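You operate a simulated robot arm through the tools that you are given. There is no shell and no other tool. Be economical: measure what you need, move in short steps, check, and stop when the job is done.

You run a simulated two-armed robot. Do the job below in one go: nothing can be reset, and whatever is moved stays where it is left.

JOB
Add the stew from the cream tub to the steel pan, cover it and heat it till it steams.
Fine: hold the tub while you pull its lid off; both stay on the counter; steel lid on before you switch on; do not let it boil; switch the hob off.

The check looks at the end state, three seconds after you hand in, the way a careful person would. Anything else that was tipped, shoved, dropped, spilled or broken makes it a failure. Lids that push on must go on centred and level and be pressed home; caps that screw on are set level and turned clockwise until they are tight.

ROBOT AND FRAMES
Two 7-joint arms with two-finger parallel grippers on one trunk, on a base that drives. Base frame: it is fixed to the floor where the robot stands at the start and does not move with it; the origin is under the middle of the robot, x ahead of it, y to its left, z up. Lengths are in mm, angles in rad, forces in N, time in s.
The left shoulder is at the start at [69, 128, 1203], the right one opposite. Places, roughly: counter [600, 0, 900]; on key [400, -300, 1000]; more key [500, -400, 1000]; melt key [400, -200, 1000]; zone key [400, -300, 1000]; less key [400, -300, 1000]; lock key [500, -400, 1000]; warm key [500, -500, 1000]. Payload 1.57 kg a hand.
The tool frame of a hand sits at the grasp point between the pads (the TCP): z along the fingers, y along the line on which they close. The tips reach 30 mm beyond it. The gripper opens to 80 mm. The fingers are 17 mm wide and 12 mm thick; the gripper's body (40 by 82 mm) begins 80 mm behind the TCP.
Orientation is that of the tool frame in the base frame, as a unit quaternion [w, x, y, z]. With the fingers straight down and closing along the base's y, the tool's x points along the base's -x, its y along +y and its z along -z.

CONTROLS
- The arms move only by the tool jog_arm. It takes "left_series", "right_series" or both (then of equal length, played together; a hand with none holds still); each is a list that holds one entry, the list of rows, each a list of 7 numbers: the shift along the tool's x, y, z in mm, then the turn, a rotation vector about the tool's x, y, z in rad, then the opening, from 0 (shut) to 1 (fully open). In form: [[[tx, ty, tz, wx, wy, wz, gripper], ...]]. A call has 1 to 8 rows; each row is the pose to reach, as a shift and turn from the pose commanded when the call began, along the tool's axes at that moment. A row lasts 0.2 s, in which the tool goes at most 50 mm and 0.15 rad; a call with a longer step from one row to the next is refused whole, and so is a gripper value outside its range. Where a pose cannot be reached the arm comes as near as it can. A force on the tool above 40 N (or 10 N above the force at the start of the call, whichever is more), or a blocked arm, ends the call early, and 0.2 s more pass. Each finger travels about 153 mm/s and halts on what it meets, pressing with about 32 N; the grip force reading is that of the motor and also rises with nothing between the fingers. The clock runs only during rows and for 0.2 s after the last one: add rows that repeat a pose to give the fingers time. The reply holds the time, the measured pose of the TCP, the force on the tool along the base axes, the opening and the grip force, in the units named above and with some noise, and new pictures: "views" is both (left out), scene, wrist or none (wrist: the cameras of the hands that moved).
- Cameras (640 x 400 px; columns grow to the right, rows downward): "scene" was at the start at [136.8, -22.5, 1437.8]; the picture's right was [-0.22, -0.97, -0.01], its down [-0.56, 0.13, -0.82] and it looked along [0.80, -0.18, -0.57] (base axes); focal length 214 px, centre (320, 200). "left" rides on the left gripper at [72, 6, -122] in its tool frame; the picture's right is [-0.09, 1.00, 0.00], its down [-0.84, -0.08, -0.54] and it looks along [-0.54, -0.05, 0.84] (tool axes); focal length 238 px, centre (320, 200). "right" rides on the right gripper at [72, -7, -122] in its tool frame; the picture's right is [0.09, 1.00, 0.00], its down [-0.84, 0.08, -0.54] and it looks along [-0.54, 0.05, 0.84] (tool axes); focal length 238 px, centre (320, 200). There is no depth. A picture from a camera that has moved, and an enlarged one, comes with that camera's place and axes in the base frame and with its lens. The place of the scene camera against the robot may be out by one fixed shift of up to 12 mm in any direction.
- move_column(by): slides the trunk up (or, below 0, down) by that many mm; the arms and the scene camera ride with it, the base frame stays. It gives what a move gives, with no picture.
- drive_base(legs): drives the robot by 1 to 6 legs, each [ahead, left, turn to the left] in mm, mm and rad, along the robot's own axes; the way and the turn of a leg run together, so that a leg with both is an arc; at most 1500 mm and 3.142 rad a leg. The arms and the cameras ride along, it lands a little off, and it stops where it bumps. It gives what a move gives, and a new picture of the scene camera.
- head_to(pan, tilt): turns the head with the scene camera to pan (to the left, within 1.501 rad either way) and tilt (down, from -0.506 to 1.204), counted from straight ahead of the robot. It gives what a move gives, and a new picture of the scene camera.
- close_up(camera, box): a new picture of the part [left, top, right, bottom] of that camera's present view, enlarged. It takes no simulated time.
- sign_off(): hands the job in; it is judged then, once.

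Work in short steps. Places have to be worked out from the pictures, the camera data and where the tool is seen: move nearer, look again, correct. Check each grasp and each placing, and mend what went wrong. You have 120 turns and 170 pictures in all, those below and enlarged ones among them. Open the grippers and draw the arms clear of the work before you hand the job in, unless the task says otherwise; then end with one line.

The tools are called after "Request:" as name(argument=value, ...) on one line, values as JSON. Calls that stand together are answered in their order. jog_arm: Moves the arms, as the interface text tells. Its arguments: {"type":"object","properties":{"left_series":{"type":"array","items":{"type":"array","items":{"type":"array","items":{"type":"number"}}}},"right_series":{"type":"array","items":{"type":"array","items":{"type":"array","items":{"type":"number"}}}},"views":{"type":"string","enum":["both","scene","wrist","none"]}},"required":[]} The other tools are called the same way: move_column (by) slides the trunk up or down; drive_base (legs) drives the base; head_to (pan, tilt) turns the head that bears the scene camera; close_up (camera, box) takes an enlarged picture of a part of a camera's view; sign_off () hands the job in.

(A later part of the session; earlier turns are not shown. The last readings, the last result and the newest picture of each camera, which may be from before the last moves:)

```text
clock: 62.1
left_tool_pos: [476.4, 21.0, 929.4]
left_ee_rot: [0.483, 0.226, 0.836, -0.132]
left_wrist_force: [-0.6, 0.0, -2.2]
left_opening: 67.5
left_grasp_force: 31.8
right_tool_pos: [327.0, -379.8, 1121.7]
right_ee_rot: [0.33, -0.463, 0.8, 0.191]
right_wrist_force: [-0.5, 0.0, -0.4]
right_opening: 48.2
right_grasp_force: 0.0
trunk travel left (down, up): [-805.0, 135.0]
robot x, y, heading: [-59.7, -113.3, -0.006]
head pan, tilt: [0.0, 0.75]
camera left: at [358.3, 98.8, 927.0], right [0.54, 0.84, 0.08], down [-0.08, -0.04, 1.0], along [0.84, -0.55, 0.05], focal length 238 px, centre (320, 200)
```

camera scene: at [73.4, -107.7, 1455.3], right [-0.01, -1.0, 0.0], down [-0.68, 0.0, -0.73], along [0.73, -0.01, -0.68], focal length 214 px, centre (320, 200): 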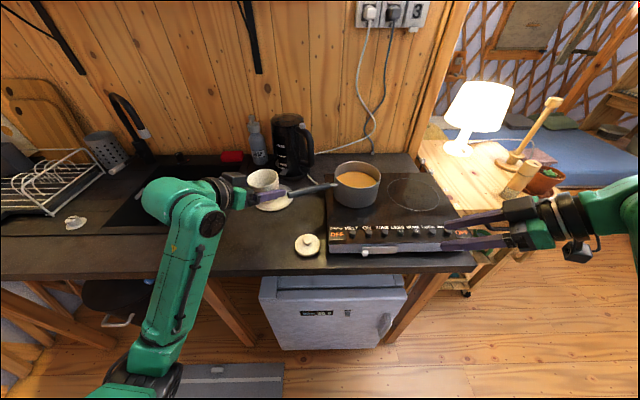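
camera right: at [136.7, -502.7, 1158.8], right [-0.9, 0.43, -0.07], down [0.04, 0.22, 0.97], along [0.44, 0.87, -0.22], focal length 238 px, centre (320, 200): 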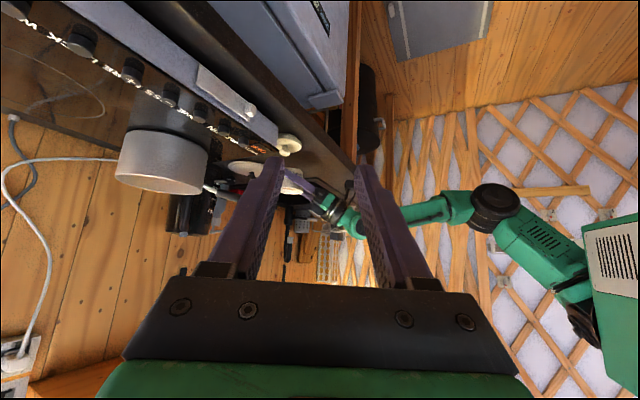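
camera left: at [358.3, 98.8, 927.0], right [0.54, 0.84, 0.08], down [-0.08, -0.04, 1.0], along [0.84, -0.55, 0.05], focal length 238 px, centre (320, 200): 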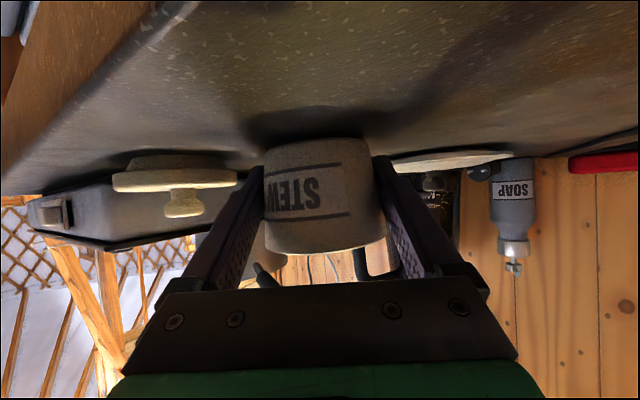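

Request:
jog_arm(left_series=[[[1, 0, 1, 0, 0, 0, 0.4], [2, 0, 1, 0, 0, 0, 0.4], [3, 0, 1.5, 0, 0, 0, 0.4], [4, 0, 2, 0, 0, 0, 0.4], [5, 0, 3, 0, 0, 0, 0.4]]], views="wrist")

```text
clock: 63.3
left_tool_pos: [476.4, 22.1, 926.8]
left_ee_rot: [0.486, 0.225, 0.835, -0.129]
left_wrist_force: [2.1, -1.4, 10.1]
left_opening: 67.4
left_grasp_force: 32.0
right_tool_pos: [327.1, -380.4, 1122.3]
right_ee_rot: [0.331, -0.464, 0.799, 0.191]
right_wrist_force: [-0.3, 0.8, 0.7]
right_opening: 48.0
right_grasp_force: 0.0
trunk travel left (down, up): [-805.0, 135.0]
robot x, y, heading: [-58.3, -111.7, -0.009]
head pan, tilt: [0.0, 0.75]
camera left: at [358.7, 99.3, 924.5], right [0.54, 0.84, 0.08], down [-0.09, -0.04, 1.0], along [0.84, -0.55, 0.05], focal length 238 px, centre (320, 200)
```

left: 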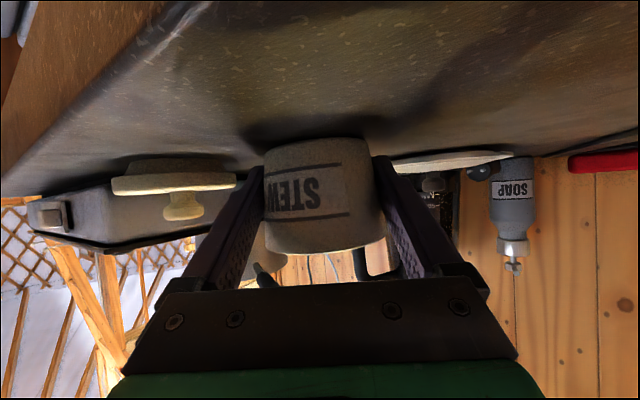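

Contact. Release gently, then back off horizontally.

Request:
jog_arm(left_series=[[[0, 0, 0, 0, 0, 0, 0.88], [0, 0, 0, 0, 0, 0, 0.94], [0, 0, 0, 0, 0, 0, 1], [0, 0, 0, 0, 0, 0, 1], [8, 0, -17, 0, 0, 0, 1], [20, 0, -40, 0, 0, 0, 1], [35, 0, -65, 0, 0, 0, 1], [45, 0, -95, 0, 0, 0, 1]]], views="both")

```text
clock: 65.1
left_tool_pos: [386.4, 75.4, 932.9]
left_ee_rot: [0.483, 0.226, 0.836, -0.132]
left_wrist_force: [-0.5, 0.3, -1.1]
left_opening: 79.9
left_grasp_force: 0.2
right_tool_pos: [325.2, -380.0, 1122.4]
right_ee_rot: [0.33, -0.464, 0.8, 0.19]
right_wrist_force: [-0.2, -0.3, 0.5]
right_opening: 48.1
right_grasp_force: 0.0
trunk travel left (down, up): [-805.0, 135.0]
robot x, y, heading: [-64.6, -111.1, -0.009]
head pan, tilt: [0.0, 0.75]
camera scene: at [73.9, -108.1, 1455.2], right [-0.01, -1.0, 0.0], down [-0.68, 0.0, -0.73], along [0.73, -0.01, -0.68], focal length 214 px, centre (320, 200)
camera left: at [267.7, 152.7, 930.6], right [0.54, 0.84, 0.08], down [-0.08, -0.04, 1.0], along [0.84, -0.55, 0.05], focal length 238 px, centre (320, 200)
```

scene: 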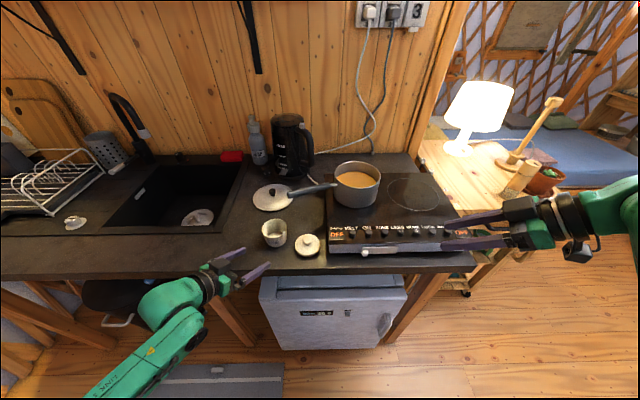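
left: 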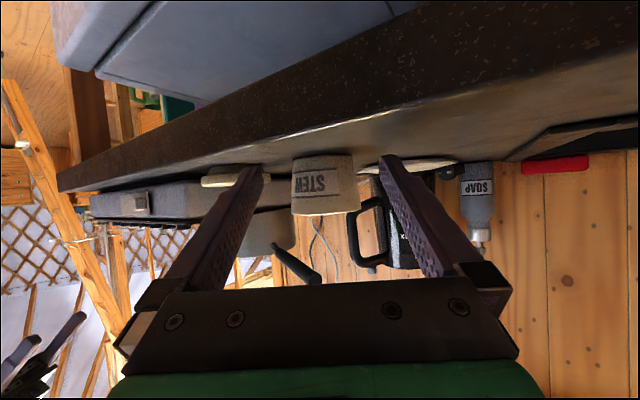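

Tub is upright and empty at (477,20). Next the steel lid: left hand rises, pitches to 45° and goes to a point short of the lid's knob.

Request:
jog_arm(left_series=[[[-29, 0, -17, 0, 0.087, 0, 1], [-58, 0, -33, 0, 0.174, 0, 1], [-87, 0, -50, 0, 0.262, 0, 1], [-104, 28, -20, 0, 0.262, 0, 0.8], [-121, 56, 10, 0, 0.262, 0, 0.6], [-139, 84, 40, 0, 0.262, 0, 0.55], [-156, 112, 70, 0, 0.262, 0, 0.55], [-173, 140, 100, 0, 0.262, 0, 0.55]]], views="both")

Request:
close_up(camera="left", box=[220, 30, 420, 190])

Request:
close_up(camera="scene", box=[240, 140, 400, 260])

```text
clock: 66.9
left_tool_pos: [611.0, 108.7, 1030.4]
left_ee_rot: [0.368, 0.242, 0.892, -0.103]
left_wrist_force: [0.7, 0.8, 0.1]
left_opening: 43.9
left_grasp_force: 0.2
left hand out of reach, approached as far as the arm can: row 3
right_tool_pos: [330.5, -378.6, 1121.3]
right_ee_rot: [0.329, -0.463, 0.8, 0.191]
right_wrist_force: [-0.1, -0.6, -0.1]
right_opening: 48.2
right_grasp_force: 0.1
trunk travel left (down, up): [-805.0, 135.0]
robot x, y, heading: [-63.4, -113.2, -0.011]
head pan, tilt: [0.0, 0.75]
camera scene: at [78.5, -106.9, 1454.8], right [-0.01, -1.0, 0.0], down [-0.68, 0.0, -0.73], along [0.73, -0.01, -0.68], focal length 214 px, centre (320, 200)
camera left: at [496.4, 183.1, 1065.1], right [0.56, 0.83, 0.06], down [0.14, -0.17, 0.97], along [0.82, -0.54, -0.21], focal length 238 px, centre (320, 200)
```

scene: 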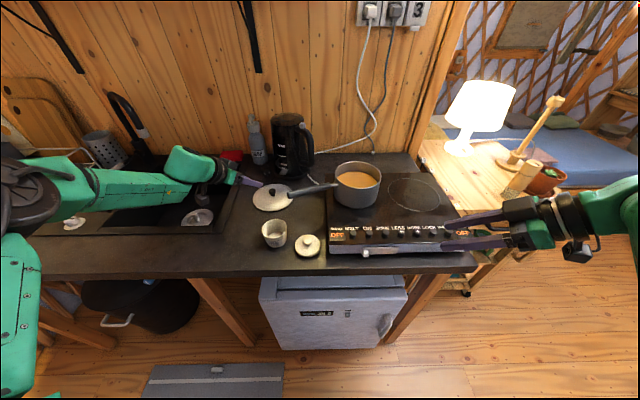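
left: 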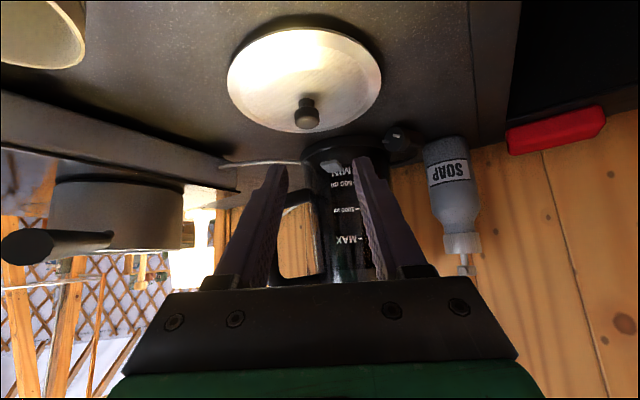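

```text
2.50 times, centred on (320, 110) of left
camera zoom: at [496.4, 183.1, 1065.1], right [0.56, 0.83, 0.06], down [0.14, -0.17, 0.97], along [0.82, -0.54, -0.21], focal length 596 px, centre (320, 425)
```

zoom: 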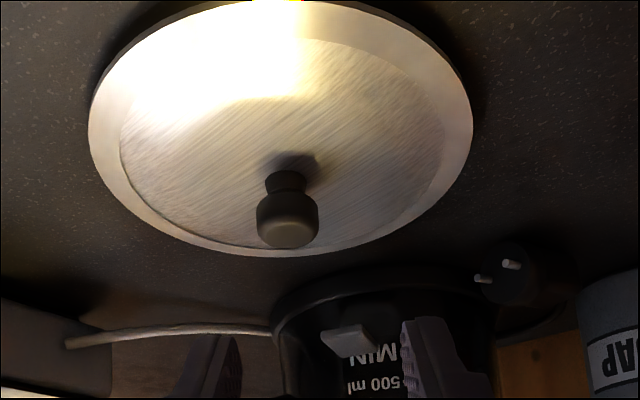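

```text
3.33 times, centred on (320, 200) of scene
camera zoom: at [78.5, -106.9, 1454.8], right [-0.01, -1.0, 0.0], down [-0.68, 0.0, -0.73], along [0.73, -0.01, -0.68], focal length 715 px, centre (320, 200)
```

zoom: 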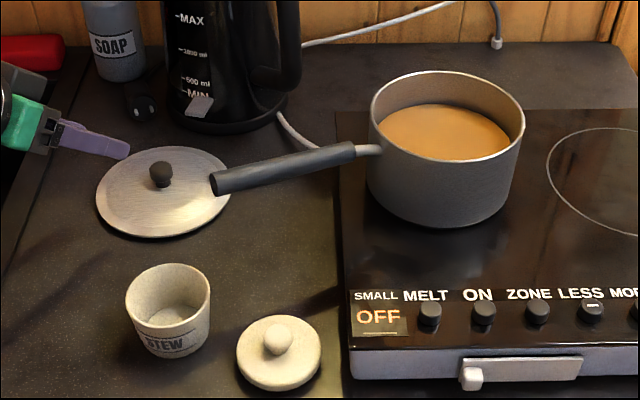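

Knob triangulates to ≈(671,59,937), 12.5 mm to the tool's −y side. I advance about three quarters of the way and re-check.

Request:
jog_arm(left_series=[[[4, -12, 25, 0, 0, 0, 0.6], [8, -12, 50, 0, 0, 0, 0.6], [10, -12, 70, 0, 0, 0, 0.6], [10, -12, 70, 0, 0, 0, 0.6]]], views="none")

Request:
close_up(camera="left", box=[220, 40, 420, 200])

```text
clock: 67.9
left_tool_pos: [599.4, 85.9, 997.5]
left_ee_rot: [0.37, 0.24, 0.892, -0.101]
left_wrist_force: [-0.1, 0.1, -0.3]
left_opening: 48.3
left_grasp_force: 0.0
left hand out of reach, approached as far as the arm can: row 1, 2, 3, 4
right_tool_pos: [327.5, -380.7, 1121.8]
right_ee_rot: [0.33, -0.463, 0.8, 0.191]
right_wrist_force: [0.7, -0.2, 0.3]
right_opening: 48.0
right_grasp_force: 0.1
trunk travel left (down, up): [-805.0, 135.0]
robot x, y, heading: [-57.9, -111.0, -0.003]
head pan, tilt: [0.0, 0.75]
```

```text
2.50 times, centred on (320, 120) of left
camera zoom: at [485.1, 160.6, 1033.0], right [0.56, 0.83, 0.06], down [0.14, -0.17, 0.98], along [0.82, -0.54, -0.21], focal length 596 px, centre (320, 400)
```

zoom: 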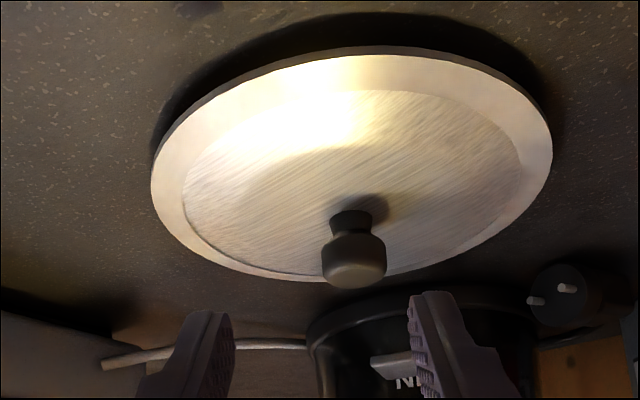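

The arm flipped to the limiting elbow-up posture. I retrace to the low pose near (388,78,945), where the good posture was in use.

Request:
jog_arm(left_series=[[[19, -22, -31, 0, 0, 0, 0.6], [38, -44, -62, 0, 0, 0, 0.6], [57, -66, -94, 0, 0, 0, 0.6], [76, -88, -125, 0, 0, 0, 0.6], [95, -110, -156, 0, 0, 0, 0.6], [117, -110, -135, 0, -0.09, 0, 0.6], [138, -110, -114, 0, -0.18, 0, 0.6], [159, -110, -93, 0, -0.262, 0, 0.6]]], views="scene")

```text
clock: 69.7
left_tool_pos: [390.4, 83.0, 951.1]
left_ee_rot: [0.482, 0.224, 0.837, -0.133]
left_wrist_force: [0.1, 0.2, 0.1]
left_opening: 48.1
left_grasp_force: 0.1
right_tool_pos: [327.0, -380.8, 1121.1]
right_ee_rot: [0.33, -0.464, 0.8, 0.191]
right_wrist_force: [-0.5, 0.4, -0.8]
right_opening: 48.1
right_grasp_force: 0.1
trunk travel left (down, up): [-805.0, 135.0]
robot x, y, heading: [-62.3, -114.5, -0.008]
head pan, tilt: [0.0, 0.75]
camera scene: at [76.0, -108.2, 1455.0], right [-0.01, -1.0, 0.0], down [-0.68, 0.0, -0.73], along [0.73, -0.01, -0.68], focal length 214 px, centre (320, 200)
```

scene: 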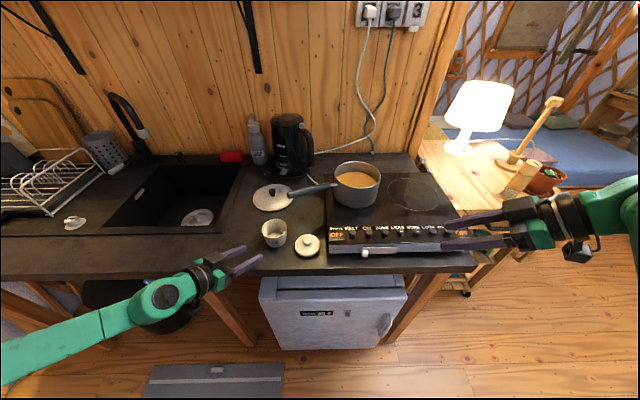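

Now raise and go forward again, this time keeping the 30° pitch.

Request:
jog_arm(left_series=[[[-35, 0, -20, 0, 0, 0, 0.6], [-69, 0, -40, 0, 0, 0, 0.6], [-84, 26, -13, 0, 0, 0, 0.6], [-100, 53, 14, 0, 0, 0, 0.6], [-115, 79, 40, 0, 0, 0, 0.6], [-131, 106, 67, 0, 0, 0, 0.6], [-146, 132, 94, 0, 0, 0, 0.6]]], views="scene")

```text
clock: 71.3
left_tool_pos: [593.3, 67.7, 1048.0]
left_ee_rot: [0.475, 0.503, 0.722, -0.016]
left_wrist_force: [3.2, 2.7, -0.1]
left_opening: 48.0
left_grasp_force: 0.1
left hand out of reach, approached as far as the arm can: row 5, 6
right_tool_pos: [334.2, -386.3, 1118.8]
right_ee_rot: [0.328, -0.463, 0.8, 0.196]
right_wrist_force: [1.2, -0.4, -0.6]
right_opening: 48.1
right_grasp_force: 0.0
trunk travel left (down, up): [-805.0, 135.0]
robot x, y, heading: [-58.6, -114.7, -0.005]
head pan, tilt: [0.0, 0.75]
camera scene: at [83.6, -116.5, 1454.1], right [-0.01, -1.0, -0.01], down [-0.69, 0.01, -0.73], along [0.73, 0.0, -0.69], focal length 214 px, centre (320, 200)
```

scene: 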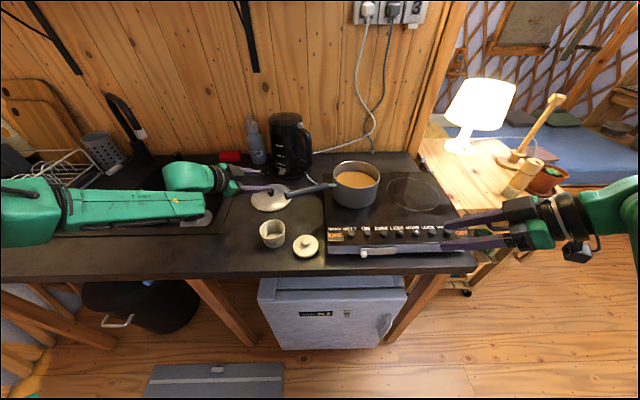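

The arm is mid-reconfiguration; I let it settle and look.

Request:
jog_arm(left_series=[[[0, 0, 0, 0, 0, 0, 0.6], [0, 0, 0, 0, 0, 0, 0.6], [0, 0, 0, 0, 0, 0, 0.6]]], views="both")

```text
clock: 72.1
left_tool_pos: [592.3, 116.0, 1031.4]
left_ee_rot: [0.483, 0.226, 0.835, -0.132]
left_wrist_force: [-0.3, 0.1, -0.3]
left_opening: 48.1
left_grasp_force: 0.2
right_tool_pos: [327.8, -379.0, 1121.2]
right_ee_rot: [0.33, -0.463, 0.8, 0.191]
right_wrist_force: [0.4, 0.0, 1.0]
right_opening: 47.6
right_grasp_force: 0.1
trunk travel left (down, up): [-805.0, 135.0]
robot x, y, heading: [-62.1, -108.0, -0.008]
head pan, tilt: [0.0, 0.75]
camera scene: at [75.1, -108.6, 1455.1], right [-0.01, -1.0, 0.0], down [-0.68, 0.0, -0.73], along [0.73, -0.01, -0.68], focal length 214 px, centre (320, 200)
camera left: at [473.8, 193.2, 1029.1], right [0.54, 0.84, 0.08], down [-0.08, -0.04, 1.0], along [0.84, -0.55, 0.05], focal length 238 px, centre (320, 200)
```

scene: 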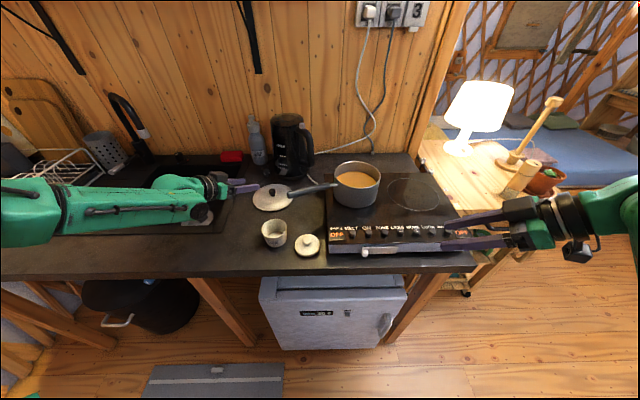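
left: 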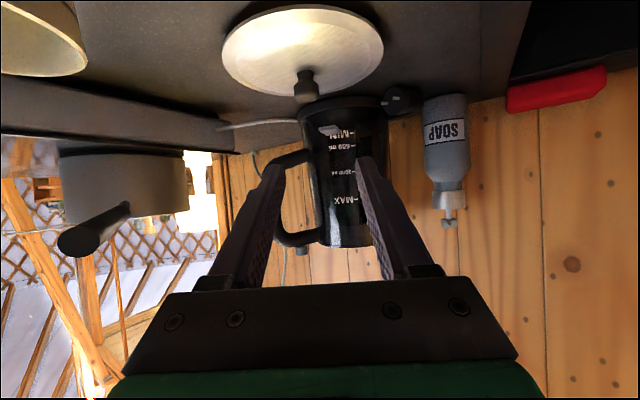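

Settled at the commanded pose. Try the approach at this pitch, three quarters of the way.

Request:
jog_arm(left_series=[[[9, -10, 27, 0, 0, 0, 0.6], [18, -10, 54, 0, 0, 0, 0.6], [26, -10, 80, 0, 0, 0, 0.6], [26, -10, 80, 0, 0, 0, 0.6]]], views="wrist")

```text
clock: 73.1
left_tool_pos: [606.2, 91.0, 1002.9]
left_ee_rot: [0.482, 0.226, 0.836, -0.131]
left_wrist_force: [0.1, 0.3, 0.0]
left_opening: 47.8
left_grasp_force: 0.1
left hand out of reach, approached as far as the arm can: row 2, 3, 4
right_tool_pos: [328.4, -380.4, 1122.1]
right_ee_rot: [0.329, -0.463, 0.8, 0.192]
right_wrist_force: [-0.5, 0.4, -0.3]
right_opening: 47.7
right_grasp_force: 0.1
trunk travel left (down, up): [-805.0, 135.0]
robot x, y, heading: [-58.4, -110.3, -0.011]
head pan, tilt: [0.0, 0.75]
camera left: at [488.2, 166.9, 999.4], right [0.54, 0.84, 0.08], down [-0.08, -0.04, 1.0], along [0.84, -0.55, 0.05], focal length 238 px, centre (320, 200)
```

left: 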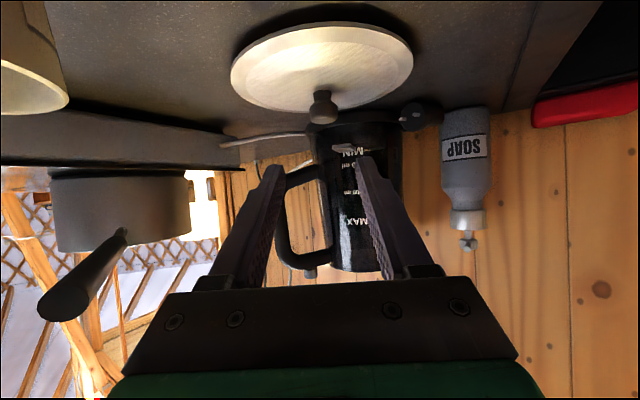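

Limited in height only, so I raise the hand a bit, then lower the trunk by 90 mm so the arm works lower.

Request:
jog_arm(left_series=[[[-30, 0, -18, 0, 0, 0, 0.6], [-61, 0, -35, 0, 0, 0, 0.6]]], views="none")

Request:
move_column(by=-90)

Request:
close_up(camera="scene", box=[0, 0, 640, 400])

```text
clock: 73.7
left_tool_pos: [603.2, 90.3, 1073.0]
left_ee_rot: [0.483, 0.225, 0.836, -0.132]
left_wrist_force: [-0.3, 0.1, -0.9]
left_opening: 48.2
left_grasp_force: 0.0
right_tool_pos: [327.1, -381.5, 1121.5]
right_ee_rot: [0.33, -0.464, 0.799, 0.191]
right_wrist_force: [0.6, 0.4, 0.2]
right_opening: 48.1
right_grasp_force: 0.1
trunk travel left (down, up): [-805.0, 135.0]
robot x, y, heading: [-59.2, -111.3, -0.004]
head pan, tilt: [0.0, 0.75]
```

```text
clock: 75.0
left_tool_pos: [603.7, 90.4, 982.6]
left_ee_rot: [0.483, 0.227, 0.835, -0.133]
left_wrist_force: [0.5, 0.7, -0.1]
left_opening: 48.0
left_grasp_force: 0.0
right_tool_pos: [326.7, -380.8, 1032.6]
right_ee_rot: [0.33, -0.463, 0.8, 0.191]
right_wrist_force: [-0.3, 0.1, -0.2]
right_opening: 47.9
right_grasp_force: 0.1
trunk travel left (down, up): [-715.0, 225.0]
robot x, y, heading: [-57.6, -110.0, -0.012]
head pan, tilt: [0.0, 0.75]
```

```text
1.00 times, centred on (320, 200) of scene
camera zoom: at [75.6, -108.7, 1365.0], right [-0.01, -1.0, 0.0], down [-0.68, 0.0, -0.73], along [0.73, 0.0, -0.68], focal length 214 px, centre (320, 200)
```

zoom: 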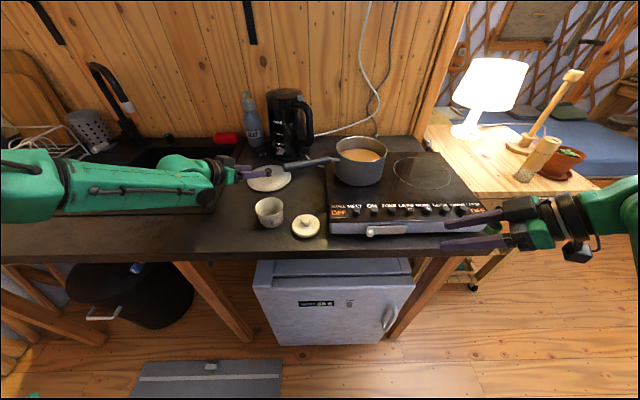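

Request:
close_up(camera="left", box=[220, 40, 420, 200])

```text
2.50 times, centred on (320, 120) of left
camera zoom: at [485.7, 167.3, 980.4], right [0.54, 0.84, 0.08], down [-0.08, -0.04, 1.0], along [0.84, -0.55, 0.05], focal length 596 px, centre (320, 400)
```

zoom: 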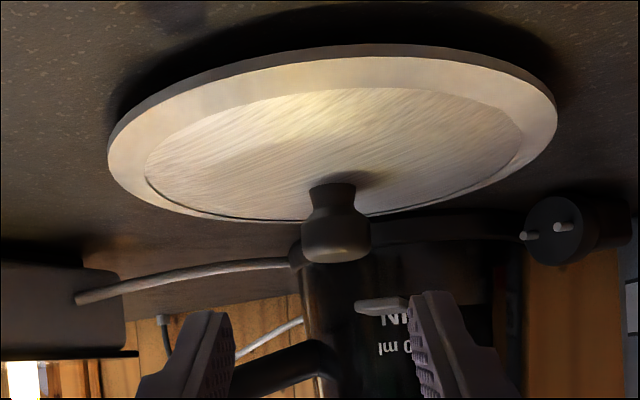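

Knob widest part z≈923–941, tool offset +6 mm. I move in the last 66 mm.

Request:
jog_arm(left_series=[[[3, 6, 22, 0, 0, 0, 0.6], [6, 6, 44, 0, 0, 0, 0.6], [8, 6, 65, 0, 0, 0, 0.6], [8, 6, 65, 0, 0, 0, 0.6]]], views="none")

Request:
close_up(camera="left", box=[220, 60, 420, 220])

```text
clock: 76.0
left_tool_pos: [636.4, 79.0, 956.4]
left_ee_rot: [0.483, 0.225, 0.836, -0.132]
left_wrist_force: [0.2, 0.0, -0.5]
left_opening: 48.0
left_grasp_force: 0.0
left hand out of reach, approached as far as the arm can: row 3, 4
right_tool_pos: [328.6, -380.7, 1031.2]
right_ee_rot: [0.33, -0.463, 0.8, 0.191]
right_wrist_force: [0.3, 0.2, -0.3]
right_opening: 48.2
right_grasp_force: 0.1
trunk travel left (down, up): [-715.0, 225.0]
robot x, y, heading: [-57.8, -113.6, -0.01]
head pan, tilt: [0.0, 0.75]
```

```text
2.50 times, centred on (320, 140) of left
camera zoom: at [517.6, 155.2, 954.7], right [0.54, 0.84, 0.08], down [-0.08, -0.04, 1.0], along [0.84, -0.55, 0.05], focal length 596 px, centre (320, 350)
```

zoom: 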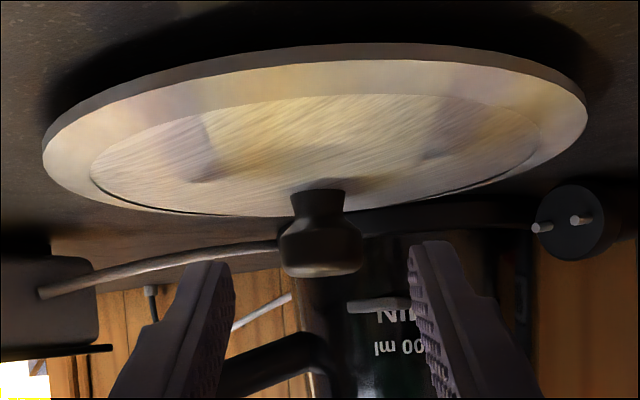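

The arm is at its limit ~20 mm short, but centred. I close the gap with the base (17 ahead, 10 right, exactly along the tool axis) and lower the trunk 13 mm.

Request:
drive_base(legs=[[17, -10, 0]])

Request:
close_up(camera="left", box=[220, 60, 420, 220])

```text
clock: 76.8
left_tool_pos: [649.8, 70.5, 958.8]
left_ee_rot: [0.484, 0.225, 0.835, -0.131]
left_wrist_force: [-1.4, 0.1, 0.9]
left_opening: 48.2
left_grasp_force: 0.2
right_tool_pos: [341.9, -389.5, 1033.8]
right_ee_rot: [0.331, -0.464, 0.8, 0.189]
right_wrist_force: [0.3, 1.1, 0.6]
right_opening: 48.0
right_grasp_force: 0.0
trunk travel left (down, up): [-715.0, 225.0]
robot x, y, heading: [-41.9, -123.3, -0.003]
head pan, tilt: [0.0, 0.75]
camera scene: at [88.8, -116.8, 1365.4], right [-0.01, -1.0, 0.0], down [-0.68, 0.0, -0.73], along [0.73, -0.01, -0.68], focal length 214 px, centre (320, 200)
```

scene: 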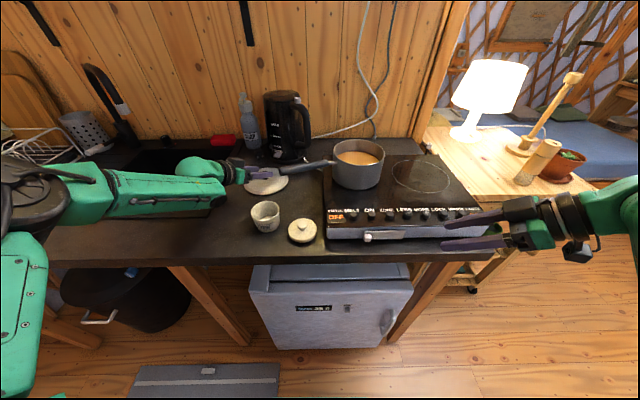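

```text
2.50 times, centred on (320, 140) of left
camera zoom: at [531.4, 146.5, 956.2], right [0.54, 0.84, 0.08], down [-0.09, -0.04, 1.0], along [0.84, -0.55, 0.05], focal length 596 px, centre (320, 350)
```

zoom: 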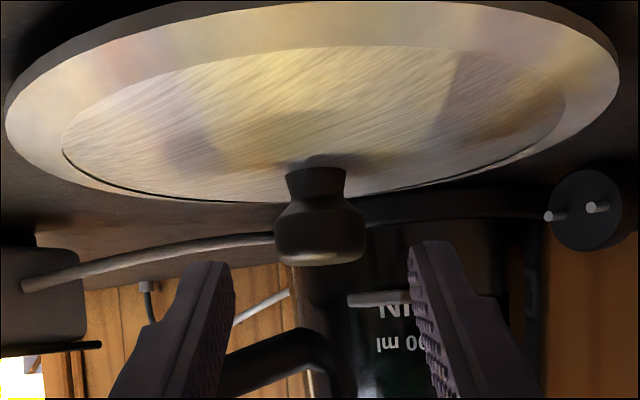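

Centred. Lower the trunk 14 mm to bring the tips around the knob.

Request:
move_column(by=-14)

Request:
close_up(camera="left", box=[220, 60, 420, 220])

```text
clock: 77.4
left_tool_pos: [651.8, 67.2, 942.9]
left_ee_rot: [0.483, 0.225, 0.836, -0.131]
left_wrist_force: [0.3, -0.1, -0.6]
left_opening: 48.0
left_grasp_force: 0.0
right_tool_pos: [344.2, -390.4, 1017.5]
right_ee_rot: [0.33, -0.463, 0.8, 0.191]
right_wrist_force: [0.0, -0.2, 0.6]
right_opening: 48.3
right_grasp_force: 0.1
trunk travel left (down, up): [-701.0, 239.0]
robot x, y, heading: [-41.7, -123.2, -0.008]
head pan, tilt: [0.0, 0.75]
```

```text
2.50 times, centred on (320, 140) of left
camera zoom: at [533.7, 145.3, 941.1], right [0.54, 0.84, 0.08], down [-0.08, -0.04, 1.0], along [0.84, -0.55, 0.05], focal length 596 px, centre (320, 350)
```

zoom: 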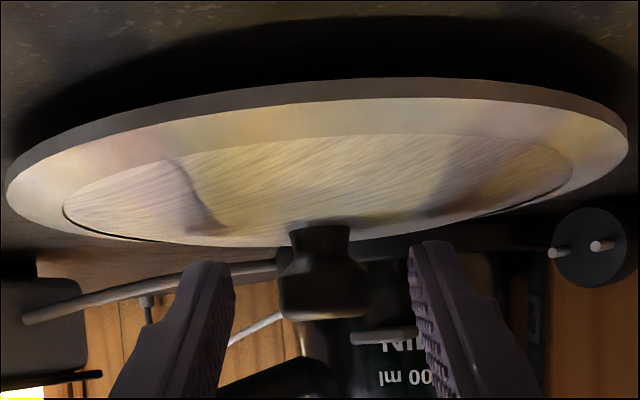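

Tips are at the knob. Close.

Request:
jog_arm(left_series=[[[0, 0, 0, 0, 0, 0, 0.4], [0, 0, 0, 0, 0, 0, 0.2], [0, 0, 0, 0, 0, 0, 0.1], [0, 0, 0, 0, 0, 0, 0.1]]], views="none")

Request:
close_up(camera="left", box=[220, 60, 420, 220])

```text
clock: 78.4
left_tool_pos: [651.8, 69.0, 943.5]
left_ee_rot: [0.483, 0.226, 0.836, -0.131]
left_wrist_force: [-0.1, 0.0, 0.3]
left_opening: 23.3
left_grasp_force: 31.6
right_tool_pos: [344.0, -390.5, 1017.5]
right_ee_rot: [0.329, -0.464, 0.8, 0.191]
right_wrist_force: [-0.3, -0.1, 0.5]
right_opening: 48.1
right_grasp_force: 0.1
trunk travel left (down, up): [-701.0, 239.0]
robot x, y, heading: [-46.5, -118.6, -0.007]
head pan, tilt: [0.0, 0.75]
```

```text
2.50 times, centred on (320, 140) of left
camera zoom: at [533.7, 145.2, 941.1], right [0.54, 0.84, 0.08], down [-0.08, -0.04, 1.0], along [0.84, -0.55, 0.05], focal length 596 px, centre (320, 350)
```

zoom: 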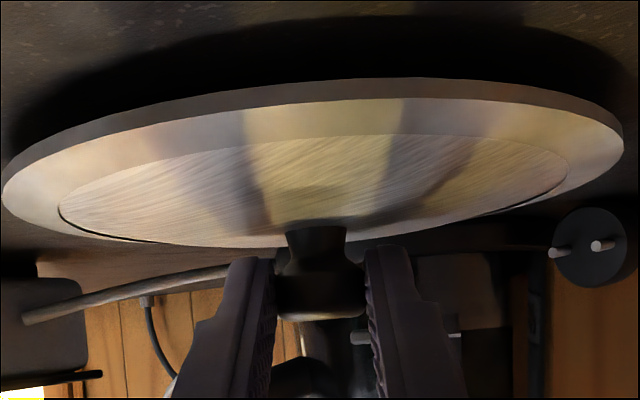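

Knob gripped (23 mm). I lift straight up with the trunk, 175 mm.

Request:
move_column(by=175)

Request:
close_up(camera="scene", box=[0, 0, 640, 400])

Request:
close_up(camera="left", box=[0, 0, 640, 400])

```text
clock: 80.3
left_tool_pos: [652.4, 68.8, 1118.9]
left_ee_rot: [0.483, 0.226, 0.835, -0.132]
left_wrist_force: [0.1, 1.2, -0.4]
left_opening: 23.8
left_grasp_force: 32.3
right_tool_pos: [344.5, -390.8, 1191.7]
right_ee_rot: [0.329, -0.464, 0.8, 0.191]
right_wrist_force: [0.1, -0.3, 0.9]
right_opening: 48.0
right_grasp_force: 0.1
trunk travel left (down, up): [-876.0, 64.0]
robot x, y, heading: [-44.9, -125.5, -0.007]
head pan, tilt: [0.0, 0.75]
```

```text
1.00 times, centred on (320, 200) of scene
camera zoom: at [92.5, -118.6, 1525.9], right [-0.01, -1.0, 0.0], down [-0.68, 0.0, -0.73], along [0.73, 0.0, -0.68], focal length 214 px, centre (320, 200)
```

zoom: 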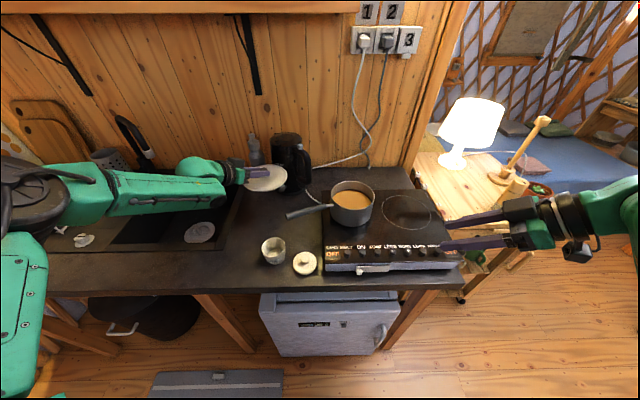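

```text
1.00 times, centred on (320, 200) of left
camera zoom: at [534.0, 145.3, 1115.8], right [0.54, 0.84, 0.08], down [-0.08, -0.04, 1.0], along [0.84, -0.55, 0.05], focal length 238 px, centre (320, 200)
```

zoom: 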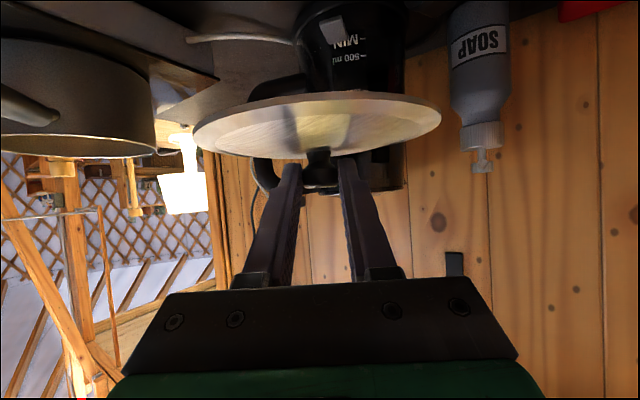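

The lid hangs level. I carry it right toward the pan, first half.

Request:
jog_arm(left_series=[[[-12, -34, 11, 0, 0, 0, 0.1], [-25, -67, 23, 0, 0, 0, 0.1], [-37, -101, 34, 0, 0, 0, 0.1], [-45, -135, 47, 0, 0, 0, 0.1]]], views="scene")

```text
clock: 81.3
left_tool_pos: [605.5, 20.2, 1125.9]
left_ee_rot: [0.489, 0.231, 0.829, -0.144]
left_wrist_force: [0.4, -1.6, -1.7]
left_opening: 23.6
left_grasp_force: 31.7
left hand out of reach, approached as far as the arm can: row 1, 2, 3, 4
right_tool_pos: [344.3, -393.0, 1193.2]
right_ee_rot: [0.33, -0.463, 0.8, 0.19]
right_wrist_force: [0.6, -0.5, -0.6]
right_opening: 48.1
right_grasp_force: 0.0
trunk travel left (down, up): [-876.0, 64.0]
robot x, y, heading: [-40.5, -121.7, -0.008]
head pan, tilt: [0.0, 0.75]
camera scene: at [90.3, -120.5, 1526.2], right [-0.01, -1.0, 0.0], down [-0.68, 0.01, -0.73], along [0.73, 0.0, -0.68], focal length 214 px, centre (320, 200)
```

scene: 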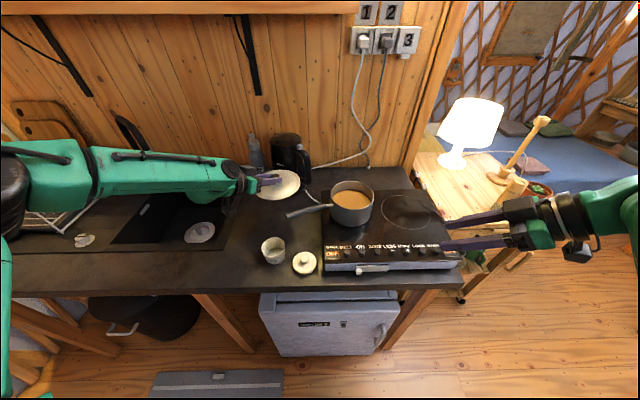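

It's at a joint limit pointing this way; the lid can turn freely, so I yaw the hand further right (34°) while moving right.

Request:
jog_arm(left_series=[[[-3, -9, 5, 0.104, 0, 0.06, 0.1], [-10, -29, 17, 0.208, 0, 0.12, 0.1], [-17, -50, 30, 0.312, 0, 0.18, 0.1], [-24, -71, 42, 0.416, 0, 0.24, 0.1], [-32, -91, 55, 0.52, 0, 0.3, 0.1]]], views="both")

```text
clock: 82.5
left_tool_pos: [555.2, -75.0, 1163.2]
left_ee_rot: [0.423, 0.463, 0.732, -0.266]
left_wrist_force: [-0.5, -0.2, -0.8]
left_opening: 23.6
left_grasp_force: 32.0
left hand out of reach, approached as far as the arm can: row 2, 3, 4, 5
right_tool_pos: [343.8, -390.6, 1193.0]
right_ee_rot: [0.33, -0.464, 0.799, 0.191]
right_wrist_force: [-0.3, -0.5, -0.1]
right_opening: 47.8
right_grasp_force: 0.1
trunk travel left (down, up): [-876.0, 64.0]
robot x, y, heading: [-44.1, -120.3, -0.004]
head pan, tilt: [0.0, 0.75]
camera scene: at [91.9, -118.6, 1526.0], right [-0.01, -1.0, 0.0], down [-0.68, 0.0, -0.73], along [0.73, 0.0, -0.68], focal length 214 px, centre (320, 200)
camera left: at [501.5, 55.1, 1160.4], right [0.92, 0.39, 0.08], down [-0.09, 0.01, 1.0], along [0.38, -0.92, 0.05], focal length 238 px, centre (320, 200)
```

scene: 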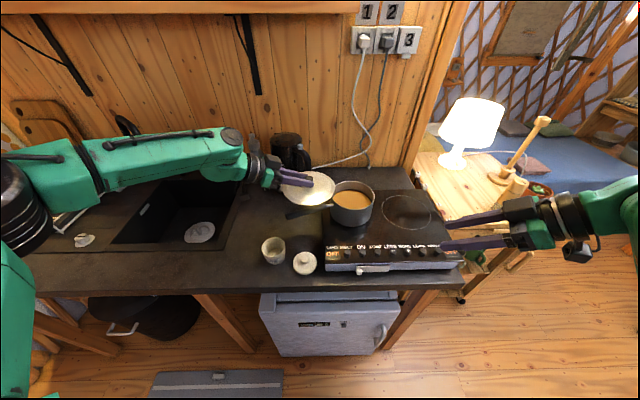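
left: 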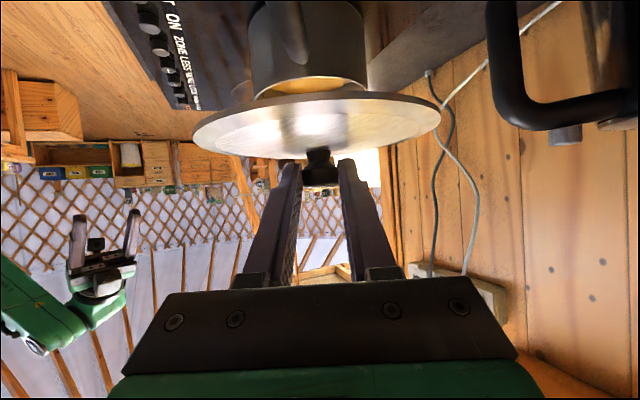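

It's simply the arm's extension limit (~490 mm shoulder-to-wrist). The lid is high and clear, so I let the base carry it: 85 ahead, 130 right.

Request:
drive_base(legs=[[85, -130, 0]])

Request:
close_up(camera="left", box=[0, 0, 640, 400])

```text
clock: 83.9
left_tool_pos: [640.6, -200.8, 1163.1]
left_ee_rot: [0.424, 0.462, 0.732, -0.266]
left_wrist_force: [0.8, 0.7, -0.8]
left_opening: 23.5
left_grasp_force: 31.9
right_tool_pos: [427.3, -516.2, 1194.9]
right_ee_rot: [0.33, -0.464, 0.8, 0.19]
right_wrist_force: [-0.7, 0.5, 0.3]
right_opening: 47.9
right_grasp_force: 0.0
trunk travel left (down, up): [-876.0, 64.0]
robot x, y, heading: [41.1, -250.2, -0.012]
head pan, tilt: [0.0, 0.75]
camera scene: at [175.4, -243.2, 1526.2], right [-0.01, -1.0, 0.0], down [-0.68, 0.0, -0.73], along [0.73, -0.01, -0.68], focal length 214 px, centre (320, 200)
```

scene: 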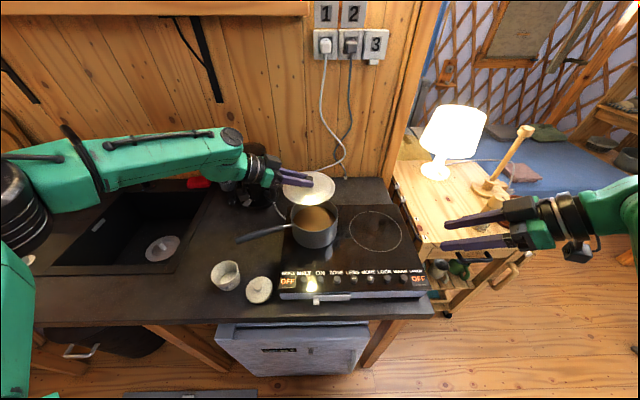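

```text
1.00 times, centred on (320, 200) of left
camera zoom: at [585.5, -70.1, 1160.4], right [0.92, 0.39, 0.08], down [-0.09, 0.01, 1.0], along [0.39, -0.92, 0.05], focal length 238 px, centre (320, 200)
```

zoom: 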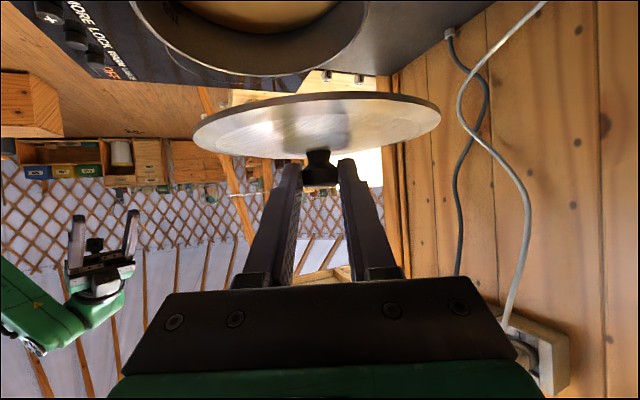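

Lid is level and nearly over the pan; I shift it by (-21,-18) toward the pan's centre estimate and lower the trunk 65 mm to compare edges closely.

Request:
jog_arm(left_series=[[[-2, -14, 3, 0, 0, 0, 0.1], [-4, -27, 6, 0, 0, 0, 0.1], [-4, -27, 6, 0, 0, 0, 0.1]]], views="none")

Request:
move_column(by=-65)

Request:
close_up(camera="left", box=[120, 0, 520, 200])

Request:
close_up(camera="scene", box=[220, 130, 400, 270])

```text
clock: 84.7
left_tool_pos: [621.0, -220.2, 1162.8]
left_ee_rot: [0.423, 0.462, 0.733, -0.266]
left_wrist_force: [0.3, 0.7, -0.2]
left_opening: 23.4
left_grasp_force: 32.2
right_tool_pos: [429.6, -517.7, 1192.8]
right_ee_rot: [0.33, -0.464, 0.799, 0.192]
right_wrist_force: [0.1, 0.2, -0.4]
right_opening: 47.9
right_grasp_force: 0.0
trunk travel left (down, up): [-876.0, 64.0]
robot x, y, heading: [42.6, -247.4, -0.007]
head pan, tilt: [0.0, 0.75]
```

```text
clock: 85.8
left_tool_pos: [620.4, -219.9, 1097.6]
left_ee_rot: [0.423, 0.462, 0.733, -0.265]
left_wrist_force: [0.3, 0.4, -0.3]
left_opening: 23.7
left_grasp_force: 31.9
right_tool_pos: [429.1, -516.8, 1128.1]
right_ee_rot: [0.329, -0.464, 0.8, 0.191]
right_wrist_force: [0.0, -0.2, 0.1]
right_opening: 48.1
right_grasp_force: 0.1
trunk travel left (down, up): [-811.0, 129.0]
robot x, y, heading: [43.8, -253.8, -0.01]
head pan, tilt: [0.0, 0.75]
```

```text
1.60 times, centred on (320, 100) of left
camera zoom: at [565.4, -90.6, 1095.9], right [0.92, 0.39, 0.08], down [-0.09, 0.01, 1.0], along [0.39, -0.92, 0.05], focal length 381 px, centre (320, 360)
```

zoom: 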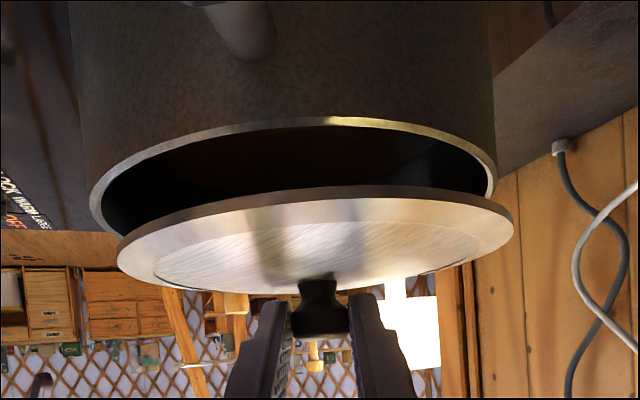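

```text
2.86 times, centred on (310, 200) of scene
camera zoom: at [177.2, -246.2, 1461.0], right [-0.01, -1.0, 0.0], down [-0.68, 0.0, -0.73], along [0.73, -0.01, -0.68], focal length 613 px, centre (349, 200)
```

zoom: 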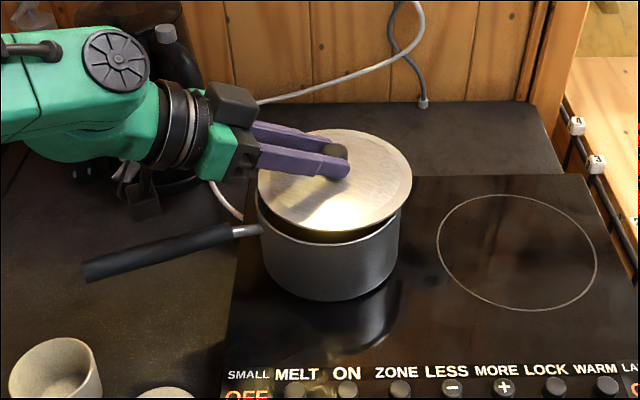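

Lid is roughly above the pan; I take tighter zooms to quantify the offset.

Request:
close_up(camera="scene", box=[285, 160, 345, 220])

Request:
close_up(camera="right", box=[0, 0, 640, 400])

```text
6.67 times, centred on (315, 190) of scene
camera zoom: at [177.2, -246.2, 1461.0], right [-0.01, -1.0, 0.0], down [-0.68, 0.0, -0.73], along [0.73, -0.01, -0.68], focal length 1430 px, centre (353, 267)
```

zoom: 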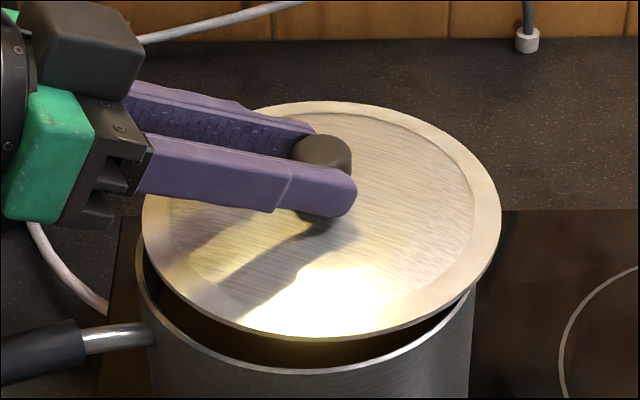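

```text
1.00 times, centred on (320, 200) of right
camera zoom: at [367.9, -640.8, 1164.9], right [-0.9, 0.44, -0.07], down [0.04, 0.22, 0.97], along [0.44, 0.87, -0.22], focal length 238 px, centre (320, 200)
```

zoom: 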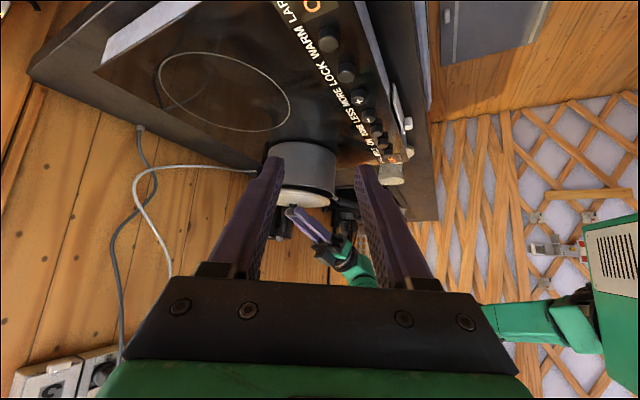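

Lid sits about 7 mm too far back and 5 mm too far right. I correct by (-7,+5) and lower 9 mm, then re-measure.

Request:
jog_arm(left_series=[[[3.7, -4.1, -6.5, 0, 0, 0, 0.1], [3.7, -4.1, -6.5, 0, 0, 0, 0.1]]], views="none")

Request:
move_column(by=-9)

Request:
close_up(camera="scene", box=[285, 160, 345, 220])

Request:
close_up(camera="left", box=[160, 30, 480, 190])

```text
clock: 86.4
left_tool_pos: [612.9, -215.4, 1097.0]
left_ee_rot: [0.423, 0.462, 0.733, -0.265]
left_wrist_force: [0.2, -0.3, -1.1]
left_opening: 23.9
left_grasp_force: 32.1
right_tool_pos: [430.1, -517.4, 1127.1]
right_ee_rot: [0.33, -0.464, 0.8, 0.191]
right_wrist_force: [0.6, 0.3, 1.0]
right_opening: 48.1
right_grasp_force: 0.1
trunk travel left (down, up): [-811.0, 129.0]
robot x, y, heading: [39.0, -247.3, -0.005]
head pan, tilt: [0.0, 0.75]
```

```text
clock: 87.0
left_tool_pos: [612.9, -215.9, 1088.5]
left_ee_rot: [0.423, 0.462, 0.733, -0.266]
left_wrist_force: [0.1, 1.2, -1.3]
left_opening: 23.8
left_grasp_force: 32.0
right_tool_pos: [429.2, -518.2, 1118.8]
right_ee_rot: [0.33, -0.464, 0.8, 0.191]
right_wrist_force: [0.8, -0.4, -1.0]
right_opening: 47.8
right_grasp_force: 0.0
trunk travel left (down, up): [-802.0, 138.0]
robot x, y, heading: [41.4, -248.5, -0.006]
head pan, tilt: [0.0, 0.75]
```

```text
6.67 times, centred on (315, 190) of scene
camera zoom: at [177.8, -246.4, 1451.9], right [-0.01, -1.0, 0.0], down [-0.68, 0.0, -0.73], along [0.73, -0.01, -0.68], focal length 1430 px, centre (353, 267)
```

zoom: 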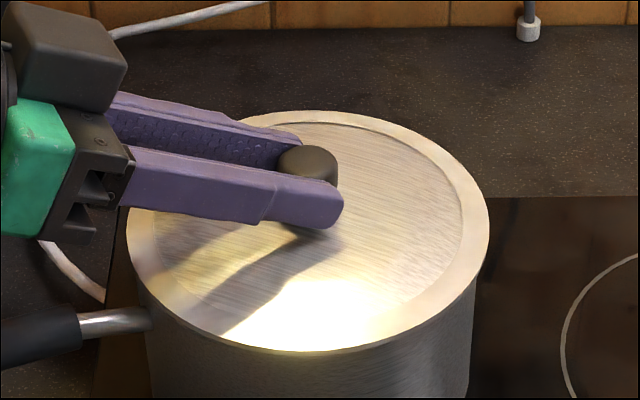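

```text
2.00 times, centred on (320, 110) of left
camera zoom: at [558.6, -85.3, 1086.7], right [0.92, 0.39, 0.08], down [-0.09, 0.01, 1.0], along [0.39, -0.92, 0.05], focal length 477 px, centre (320, 380)
```

zoom: 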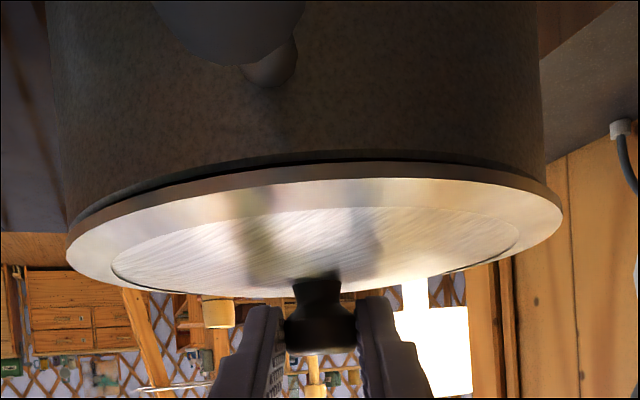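

Now centred within ~2 mm. I lower with the arm in small steps until contact.

Request:
jog_arm(left_series=[[[1.9, -1, 0.6, 0, 0, 0, 0.1], [3.6, -1, 1.6, 0, 0, 0, 0.1], [5.3, -1, 2.6, 0, 0, 0, 0.1], [5.3, -1, 2.6, 0, 0, 0, 0.1]]], views="none")

Request:
close_up(camera="left", box=[160, 30, 480, 190])

```text
clock: 88.0
left_tool_pos: [610.9, -215.8, 1085.9]
left_ee_rot: [0.425, 0.462, 0.732, -0.265]
left_wrist_force: [2.0, 1.1, 9.6]
left_opening: 23.7
left_grasp_force: 31.9
right_tool_pos: [428.7, -518.2, 1119.3]
right_ee_rot: [0.33, -0.464, 0.8, 0.191]
right_wrist_force: [-0.4, -0.1, 0.6]
right_opening: 47.9
right_grasp_force: 0.0
trunk travel left (down, up): [-802.0, 138.0]
robot x, y, heading: [38.2, -249.0, -0.009]
head pan, tilt: [0.0, 0.75]
```

```text
2.00 times, centred on (320, 110) of left
camera zoom: at [557.5, -85.5, 1083.2], right [0.92, 0.39, 0.08], down [-0.1, 0.01, 1.0], along [0.39, -0.92, 0.05], focal length 477 px, centre (320, 380)
```

zoom: 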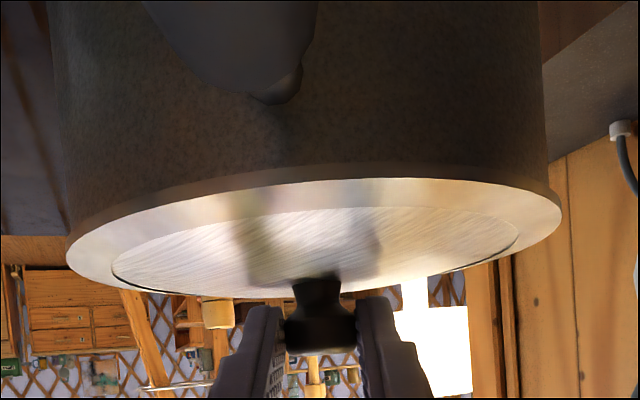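

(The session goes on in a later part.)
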